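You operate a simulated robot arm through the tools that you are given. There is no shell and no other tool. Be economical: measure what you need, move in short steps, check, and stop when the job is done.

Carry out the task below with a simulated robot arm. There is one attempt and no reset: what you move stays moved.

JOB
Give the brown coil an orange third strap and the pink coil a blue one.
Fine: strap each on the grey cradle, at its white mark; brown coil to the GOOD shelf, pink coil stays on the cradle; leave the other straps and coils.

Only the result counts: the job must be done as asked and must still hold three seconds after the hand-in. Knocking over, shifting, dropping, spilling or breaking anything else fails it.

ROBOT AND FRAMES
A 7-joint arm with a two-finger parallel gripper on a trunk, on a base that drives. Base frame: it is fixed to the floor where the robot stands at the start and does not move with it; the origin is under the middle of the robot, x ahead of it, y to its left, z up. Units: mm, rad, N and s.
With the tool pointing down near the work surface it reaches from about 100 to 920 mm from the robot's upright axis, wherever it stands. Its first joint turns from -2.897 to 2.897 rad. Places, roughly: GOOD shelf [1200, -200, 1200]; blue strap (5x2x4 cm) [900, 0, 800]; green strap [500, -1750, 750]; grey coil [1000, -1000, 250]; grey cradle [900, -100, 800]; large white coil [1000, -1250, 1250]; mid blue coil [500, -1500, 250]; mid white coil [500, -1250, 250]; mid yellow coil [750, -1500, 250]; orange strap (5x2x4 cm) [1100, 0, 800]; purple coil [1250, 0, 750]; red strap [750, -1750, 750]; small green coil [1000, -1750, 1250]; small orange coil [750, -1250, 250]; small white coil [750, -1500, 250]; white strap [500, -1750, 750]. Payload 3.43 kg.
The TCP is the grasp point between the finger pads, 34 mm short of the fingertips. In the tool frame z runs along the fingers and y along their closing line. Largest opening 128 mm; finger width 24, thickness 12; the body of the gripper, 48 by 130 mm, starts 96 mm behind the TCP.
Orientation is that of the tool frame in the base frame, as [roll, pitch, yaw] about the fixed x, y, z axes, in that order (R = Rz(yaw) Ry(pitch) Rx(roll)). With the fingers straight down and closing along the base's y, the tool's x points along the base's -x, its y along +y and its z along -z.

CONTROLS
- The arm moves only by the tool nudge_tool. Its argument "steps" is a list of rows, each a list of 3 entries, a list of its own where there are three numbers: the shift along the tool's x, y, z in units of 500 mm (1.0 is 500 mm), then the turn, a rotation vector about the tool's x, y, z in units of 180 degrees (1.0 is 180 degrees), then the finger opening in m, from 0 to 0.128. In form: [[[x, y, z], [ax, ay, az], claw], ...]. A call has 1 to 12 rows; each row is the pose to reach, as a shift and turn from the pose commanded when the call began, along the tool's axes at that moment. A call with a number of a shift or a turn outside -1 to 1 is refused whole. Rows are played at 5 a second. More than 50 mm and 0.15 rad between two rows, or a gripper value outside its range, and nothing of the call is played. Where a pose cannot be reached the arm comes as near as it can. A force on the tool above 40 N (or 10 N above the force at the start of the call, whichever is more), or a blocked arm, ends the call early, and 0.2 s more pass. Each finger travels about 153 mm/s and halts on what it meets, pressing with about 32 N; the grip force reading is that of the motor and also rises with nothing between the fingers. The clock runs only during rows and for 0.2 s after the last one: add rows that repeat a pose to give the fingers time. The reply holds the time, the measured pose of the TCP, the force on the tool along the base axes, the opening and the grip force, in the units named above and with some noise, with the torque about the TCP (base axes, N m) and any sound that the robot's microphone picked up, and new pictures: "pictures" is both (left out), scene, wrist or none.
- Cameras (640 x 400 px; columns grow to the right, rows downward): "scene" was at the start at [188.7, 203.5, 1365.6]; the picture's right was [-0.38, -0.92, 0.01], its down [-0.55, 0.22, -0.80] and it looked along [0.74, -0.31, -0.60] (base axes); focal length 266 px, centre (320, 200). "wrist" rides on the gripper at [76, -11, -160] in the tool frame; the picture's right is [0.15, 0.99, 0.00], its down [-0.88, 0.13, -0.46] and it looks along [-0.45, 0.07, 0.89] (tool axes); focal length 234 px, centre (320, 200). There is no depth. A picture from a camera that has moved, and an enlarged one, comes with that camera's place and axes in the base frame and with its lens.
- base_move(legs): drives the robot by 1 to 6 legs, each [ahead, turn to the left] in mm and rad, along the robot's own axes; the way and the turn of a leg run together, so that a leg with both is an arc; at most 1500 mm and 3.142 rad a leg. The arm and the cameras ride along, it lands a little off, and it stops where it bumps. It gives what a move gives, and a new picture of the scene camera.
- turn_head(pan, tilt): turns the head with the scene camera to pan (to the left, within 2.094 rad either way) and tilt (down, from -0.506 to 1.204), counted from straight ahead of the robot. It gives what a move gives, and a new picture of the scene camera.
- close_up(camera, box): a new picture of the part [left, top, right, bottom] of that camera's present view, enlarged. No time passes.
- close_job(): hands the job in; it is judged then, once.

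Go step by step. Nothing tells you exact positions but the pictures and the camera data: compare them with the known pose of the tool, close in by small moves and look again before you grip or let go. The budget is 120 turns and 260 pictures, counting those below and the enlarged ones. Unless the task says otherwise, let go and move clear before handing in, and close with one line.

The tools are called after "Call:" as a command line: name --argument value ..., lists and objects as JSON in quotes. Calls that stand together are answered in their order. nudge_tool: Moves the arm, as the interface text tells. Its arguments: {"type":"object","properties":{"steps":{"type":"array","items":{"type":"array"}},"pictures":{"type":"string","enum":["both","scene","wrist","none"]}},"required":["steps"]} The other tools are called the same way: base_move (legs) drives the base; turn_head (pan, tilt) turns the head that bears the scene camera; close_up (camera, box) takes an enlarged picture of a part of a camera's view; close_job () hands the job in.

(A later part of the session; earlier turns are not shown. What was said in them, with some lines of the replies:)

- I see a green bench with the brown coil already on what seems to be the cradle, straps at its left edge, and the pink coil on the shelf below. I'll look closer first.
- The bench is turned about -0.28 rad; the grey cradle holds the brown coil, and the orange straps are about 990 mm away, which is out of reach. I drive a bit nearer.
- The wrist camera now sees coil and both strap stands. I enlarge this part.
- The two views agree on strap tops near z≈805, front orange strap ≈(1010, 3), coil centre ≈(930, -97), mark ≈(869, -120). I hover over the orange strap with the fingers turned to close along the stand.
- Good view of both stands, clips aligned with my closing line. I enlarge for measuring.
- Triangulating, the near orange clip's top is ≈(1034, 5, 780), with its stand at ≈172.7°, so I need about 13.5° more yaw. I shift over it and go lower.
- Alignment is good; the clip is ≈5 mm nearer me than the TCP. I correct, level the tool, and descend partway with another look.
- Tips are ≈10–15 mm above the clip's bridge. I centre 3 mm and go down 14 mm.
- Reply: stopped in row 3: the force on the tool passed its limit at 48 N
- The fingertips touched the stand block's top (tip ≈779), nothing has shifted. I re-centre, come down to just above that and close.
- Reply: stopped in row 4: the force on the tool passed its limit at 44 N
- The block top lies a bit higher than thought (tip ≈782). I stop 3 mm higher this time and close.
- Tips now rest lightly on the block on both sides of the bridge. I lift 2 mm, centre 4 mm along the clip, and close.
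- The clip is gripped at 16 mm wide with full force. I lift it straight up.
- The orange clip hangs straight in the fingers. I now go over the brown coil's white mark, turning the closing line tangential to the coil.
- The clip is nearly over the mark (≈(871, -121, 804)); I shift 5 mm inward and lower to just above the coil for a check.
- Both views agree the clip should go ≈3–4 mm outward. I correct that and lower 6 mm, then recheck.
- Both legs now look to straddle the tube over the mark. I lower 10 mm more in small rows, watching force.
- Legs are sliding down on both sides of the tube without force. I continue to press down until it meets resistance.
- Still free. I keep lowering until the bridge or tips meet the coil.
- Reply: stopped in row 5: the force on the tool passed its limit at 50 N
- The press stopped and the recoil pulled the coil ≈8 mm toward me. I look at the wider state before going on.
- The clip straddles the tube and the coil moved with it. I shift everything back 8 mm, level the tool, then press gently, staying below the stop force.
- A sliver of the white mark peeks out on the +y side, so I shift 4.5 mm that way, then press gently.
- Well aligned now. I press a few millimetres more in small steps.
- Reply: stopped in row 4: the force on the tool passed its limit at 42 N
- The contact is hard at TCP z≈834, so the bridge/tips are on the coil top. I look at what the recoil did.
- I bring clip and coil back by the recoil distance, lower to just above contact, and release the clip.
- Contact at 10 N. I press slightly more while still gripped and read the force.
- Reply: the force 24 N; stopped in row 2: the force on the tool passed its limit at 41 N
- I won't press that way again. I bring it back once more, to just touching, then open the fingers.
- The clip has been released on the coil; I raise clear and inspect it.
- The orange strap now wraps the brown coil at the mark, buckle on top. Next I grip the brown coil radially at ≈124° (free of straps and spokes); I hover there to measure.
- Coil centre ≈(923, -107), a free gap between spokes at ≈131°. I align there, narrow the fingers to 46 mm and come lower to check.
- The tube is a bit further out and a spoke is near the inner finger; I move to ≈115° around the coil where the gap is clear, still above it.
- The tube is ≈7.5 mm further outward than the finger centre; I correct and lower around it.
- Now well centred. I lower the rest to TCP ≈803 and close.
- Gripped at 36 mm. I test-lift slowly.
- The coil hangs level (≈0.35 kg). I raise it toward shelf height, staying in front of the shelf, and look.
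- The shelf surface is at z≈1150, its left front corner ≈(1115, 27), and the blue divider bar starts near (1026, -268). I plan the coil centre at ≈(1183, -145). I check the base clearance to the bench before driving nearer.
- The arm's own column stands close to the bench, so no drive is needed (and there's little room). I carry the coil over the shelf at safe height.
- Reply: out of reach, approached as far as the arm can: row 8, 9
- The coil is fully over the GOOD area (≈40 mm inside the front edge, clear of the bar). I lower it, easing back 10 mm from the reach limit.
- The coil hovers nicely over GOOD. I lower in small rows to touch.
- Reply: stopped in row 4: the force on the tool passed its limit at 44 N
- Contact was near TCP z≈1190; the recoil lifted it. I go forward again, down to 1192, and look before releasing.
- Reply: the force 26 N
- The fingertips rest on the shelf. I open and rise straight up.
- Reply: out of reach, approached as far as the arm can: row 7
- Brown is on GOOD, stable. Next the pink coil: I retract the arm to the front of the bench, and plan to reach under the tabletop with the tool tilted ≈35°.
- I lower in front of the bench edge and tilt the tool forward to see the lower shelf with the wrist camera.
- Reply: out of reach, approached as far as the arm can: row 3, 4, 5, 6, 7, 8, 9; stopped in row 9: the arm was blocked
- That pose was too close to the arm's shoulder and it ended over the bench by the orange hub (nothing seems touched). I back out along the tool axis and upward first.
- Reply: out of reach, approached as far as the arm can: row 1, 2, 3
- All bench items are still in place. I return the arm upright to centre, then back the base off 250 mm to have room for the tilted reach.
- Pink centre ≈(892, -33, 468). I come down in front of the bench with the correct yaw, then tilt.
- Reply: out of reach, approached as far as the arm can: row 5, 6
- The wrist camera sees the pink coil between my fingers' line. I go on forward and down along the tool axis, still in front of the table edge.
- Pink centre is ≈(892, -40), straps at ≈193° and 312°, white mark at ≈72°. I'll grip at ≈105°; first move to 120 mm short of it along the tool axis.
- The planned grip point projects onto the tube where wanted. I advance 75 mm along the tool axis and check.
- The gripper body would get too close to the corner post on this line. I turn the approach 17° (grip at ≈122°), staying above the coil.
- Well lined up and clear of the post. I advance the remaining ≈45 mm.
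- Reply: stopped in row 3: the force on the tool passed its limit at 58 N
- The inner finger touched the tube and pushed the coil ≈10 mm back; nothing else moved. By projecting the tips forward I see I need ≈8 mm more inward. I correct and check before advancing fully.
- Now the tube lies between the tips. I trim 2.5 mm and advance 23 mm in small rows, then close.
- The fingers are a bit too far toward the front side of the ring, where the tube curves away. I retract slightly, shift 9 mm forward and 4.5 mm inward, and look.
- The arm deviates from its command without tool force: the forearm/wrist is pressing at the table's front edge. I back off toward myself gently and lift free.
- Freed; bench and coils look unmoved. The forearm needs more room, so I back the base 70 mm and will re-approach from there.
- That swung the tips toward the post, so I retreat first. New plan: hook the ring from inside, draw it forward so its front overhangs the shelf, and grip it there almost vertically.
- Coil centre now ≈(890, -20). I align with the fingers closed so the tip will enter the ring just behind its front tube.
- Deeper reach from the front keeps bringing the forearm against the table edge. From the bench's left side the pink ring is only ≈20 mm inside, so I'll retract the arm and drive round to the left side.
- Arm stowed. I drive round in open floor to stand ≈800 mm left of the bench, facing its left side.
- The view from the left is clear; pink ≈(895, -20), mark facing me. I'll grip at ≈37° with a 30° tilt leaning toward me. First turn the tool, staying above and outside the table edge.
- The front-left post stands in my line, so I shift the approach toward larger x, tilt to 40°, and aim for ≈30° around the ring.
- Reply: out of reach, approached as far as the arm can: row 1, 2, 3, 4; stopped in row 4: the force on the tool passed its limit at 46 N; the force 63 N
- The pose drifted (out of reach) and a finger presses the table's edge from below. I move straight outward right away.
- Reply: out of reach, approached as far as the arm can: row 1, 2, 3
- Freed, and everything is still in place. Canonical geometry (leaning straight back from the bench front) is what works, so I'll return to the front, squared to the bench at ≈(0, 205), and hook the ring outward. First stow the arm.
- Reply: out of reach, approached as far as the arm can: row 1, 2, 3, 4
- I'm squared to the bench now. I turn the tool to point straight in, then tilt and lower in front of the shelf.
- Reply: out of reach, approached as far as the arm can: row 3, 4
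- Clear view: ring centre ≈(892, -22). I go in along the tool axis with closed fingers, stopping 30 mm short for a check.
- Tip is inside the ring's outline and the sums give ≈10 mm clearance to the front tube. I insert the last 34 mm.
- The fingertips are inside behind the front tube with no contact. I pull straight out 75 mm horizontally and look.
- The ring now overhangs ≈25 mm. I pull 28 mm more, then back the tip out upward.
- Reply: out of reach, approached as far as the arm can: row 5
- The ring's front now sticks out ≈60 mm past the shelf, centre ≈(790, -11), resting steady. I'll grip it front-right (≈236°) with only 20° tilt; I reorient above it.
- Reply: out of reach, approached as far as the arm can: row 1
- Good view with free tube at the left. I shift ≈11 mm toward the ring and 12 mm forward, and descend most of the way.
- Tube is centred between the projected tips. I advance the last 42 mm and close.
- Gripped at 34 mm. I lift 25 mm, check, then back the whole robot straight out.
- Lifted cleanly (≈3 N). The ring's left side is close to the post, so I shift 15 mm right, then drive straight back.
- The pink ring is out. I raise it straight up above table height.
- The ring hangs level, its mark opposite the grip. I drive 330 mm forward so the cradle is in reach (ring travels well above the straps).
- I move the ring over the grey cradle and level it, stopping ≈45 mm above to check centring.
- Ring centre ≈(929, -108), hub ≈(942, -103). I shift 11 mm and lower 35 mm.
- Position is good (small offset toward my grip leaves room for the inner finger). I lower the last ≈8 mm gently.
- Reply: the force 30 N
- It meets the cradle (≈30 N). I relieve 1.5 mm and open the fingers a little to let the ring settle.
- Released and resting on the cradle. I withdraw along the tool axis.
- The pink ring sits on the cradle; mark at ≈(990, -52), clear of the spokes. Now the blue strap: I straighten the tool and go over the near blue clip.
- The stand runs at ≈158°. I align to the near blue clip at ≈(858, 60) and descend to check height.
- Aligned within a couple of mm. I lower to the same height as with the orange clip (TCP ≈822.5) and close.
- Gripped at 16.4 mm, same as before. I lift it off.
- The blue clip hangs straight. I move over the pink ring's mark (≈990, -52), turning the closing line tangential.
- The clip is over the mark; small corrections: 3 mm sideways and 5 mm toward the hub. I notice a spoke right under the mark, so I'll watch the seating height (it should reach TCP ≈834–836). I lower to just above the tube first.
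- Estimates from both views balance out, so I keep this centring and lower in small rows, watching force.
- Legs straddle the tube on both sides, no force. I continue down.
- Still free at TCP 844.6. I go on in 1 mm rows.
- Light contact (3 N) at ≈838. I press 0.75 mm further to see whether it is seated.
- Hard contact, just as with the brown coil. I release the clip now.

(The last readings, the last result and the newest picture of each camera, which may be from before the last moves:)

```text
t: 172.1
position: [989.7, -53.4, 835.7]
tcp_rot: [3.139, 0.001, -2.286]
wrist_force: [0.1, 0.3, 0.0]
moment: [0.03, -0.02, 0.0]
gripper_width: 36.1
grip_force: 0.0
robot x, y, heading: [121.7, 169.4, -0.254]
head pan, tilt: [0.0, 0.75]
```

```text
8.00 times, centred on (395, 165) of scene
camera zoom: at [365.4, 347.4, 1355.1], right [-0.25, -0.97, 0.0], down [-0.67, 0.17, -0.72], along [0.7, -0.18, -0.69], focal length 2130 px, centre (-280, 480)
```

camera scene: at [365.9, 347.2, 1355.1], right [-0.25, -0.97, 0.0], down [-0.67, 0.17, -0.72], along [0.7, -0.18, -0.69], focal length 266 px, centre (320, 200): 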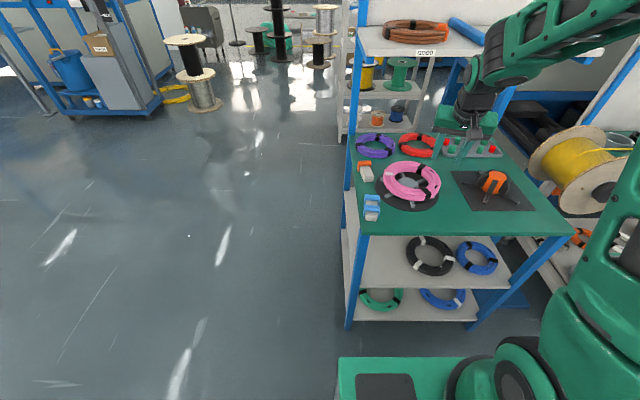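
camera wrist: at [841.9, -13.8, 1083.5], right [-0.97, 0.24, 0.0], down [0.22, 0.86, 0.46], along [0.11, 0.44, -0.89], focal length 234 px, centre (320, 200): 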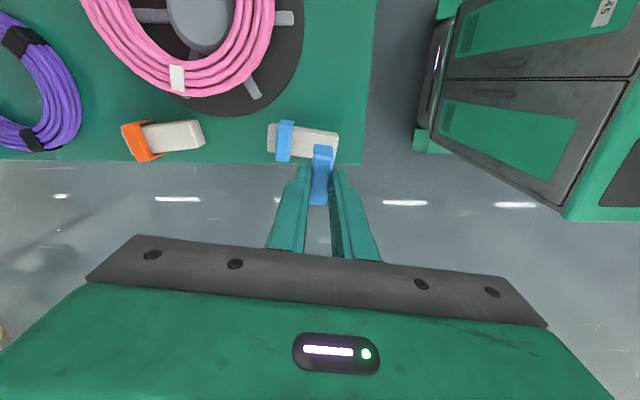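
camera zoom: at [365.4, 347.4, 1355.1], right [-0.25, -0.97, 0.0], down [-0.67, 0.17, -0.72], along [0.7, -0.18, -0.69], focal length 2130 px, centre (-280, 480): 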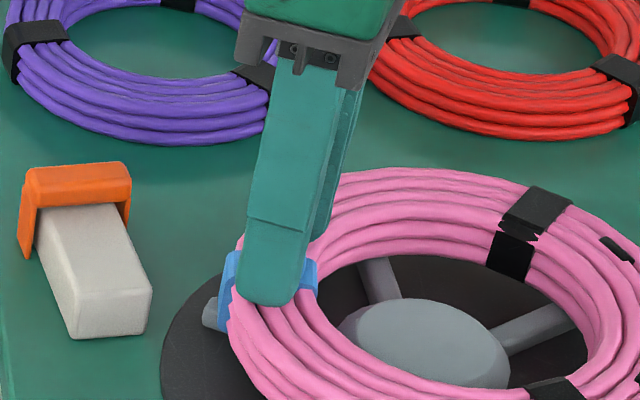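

The blue strap has closed around the pink ring at the mark (wrapped form with buckle, like the orange one). I rise straight up and clear, and check the whole scene.

Call:
nudge_tool --steps '[[[0, 0, -0.02], [0, 0, 0], 0.042], [[0, 0, -0.08], [0, 0, 0], 0.045], [[0, 0, -0.16], [0, 0, 0], 0.045], [[0, 0, -0.24], [0, 0, 0], 0.045], [[0.05, 0.06, -0.28], [0, 0, 0], 0.045], [[0.1, 0.13, -0.28], [0, 0, 0], 0.045], [[0.15, 0.2, -0.28], [0, 0, 0], 0.045]]' --pictures "scene"

Call:
close_up --camera "scene" --box '[345, 120, 465, 225]'

Call:
close_up --camera "scene" --box '[340, 0, 520, 70]'

```text
t: 173.7
position: [868.0, -45.9, 976.9]
tcp_rot: [3.14, 0.0, -2.286]
wrist_force: [0.1, 0.9, -0.5]
moment: [-0.01, 0.02, -0.01]
gripper_width: 45.0
grip_force: 0.0
robot x, y, heading: [124.6, 169.4, -0.252]
head pan, tilt: [0.0, 0.75]
camera scene: at [365.9, 347.3, 1355.0], right [-0.25, -0.97, 0.0], down [-0.67, 0.17, -0.72], along [0.7, -0.18, -0.69], focal length 266 px, centre (320, 200)
```

scene: 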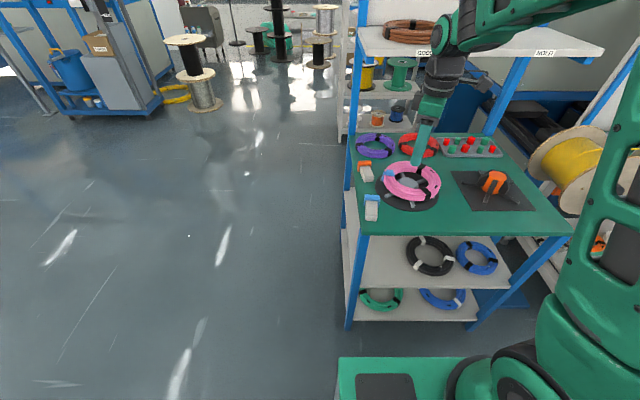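

```text
3.81 times, centred on (405, 172) of scene
camera zoom: at [365.9, 347.3, 1355.0], right [-0.25, -0.97, 0.0], down [-0.67, 0.17, -0.72], along [0.7, -0.18, -0.69], focal length 1014 px, centre (-4, 305)
```

zoom: 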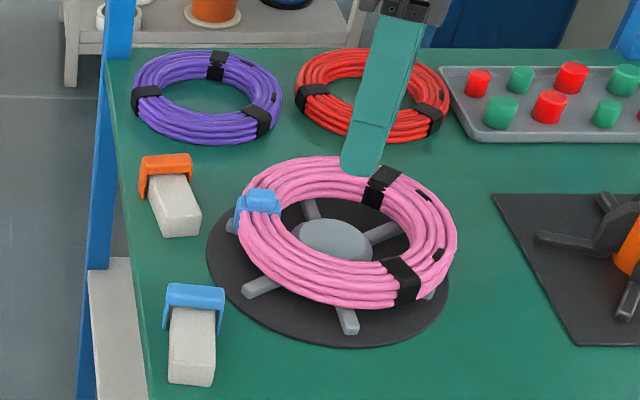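

```text
3.56 times, centred on (430, 35) of scene
camera zoom: at [365.9, 347.3, 1355.0], right [-0.25, -0.97, 0.0], down [-0.67, 0.17, -0.72], along [0.7, -0.18, -0.69], focal length 946 px, centre (-71, 787)
```

zoom: 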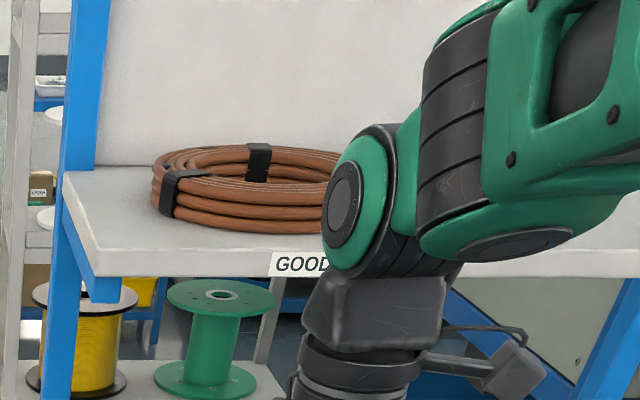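

The pink ring with its blue strap rests on the grey cradle, the brown ring with its orange strap is on GOOD, and the hand is clear of everything else. I hand in.

Call:
close_job

```text
The job is handed in.
```

The brown coil now has an orange third strap at its white mark and is on the GOOD shelf. The pink coil has a blue third strap at its mark and stays on the grey cradle. No other strap or coil looked moved in the pictures. The arm did press against the bench's front edge once and its left edge once, and the bench showed no shift.
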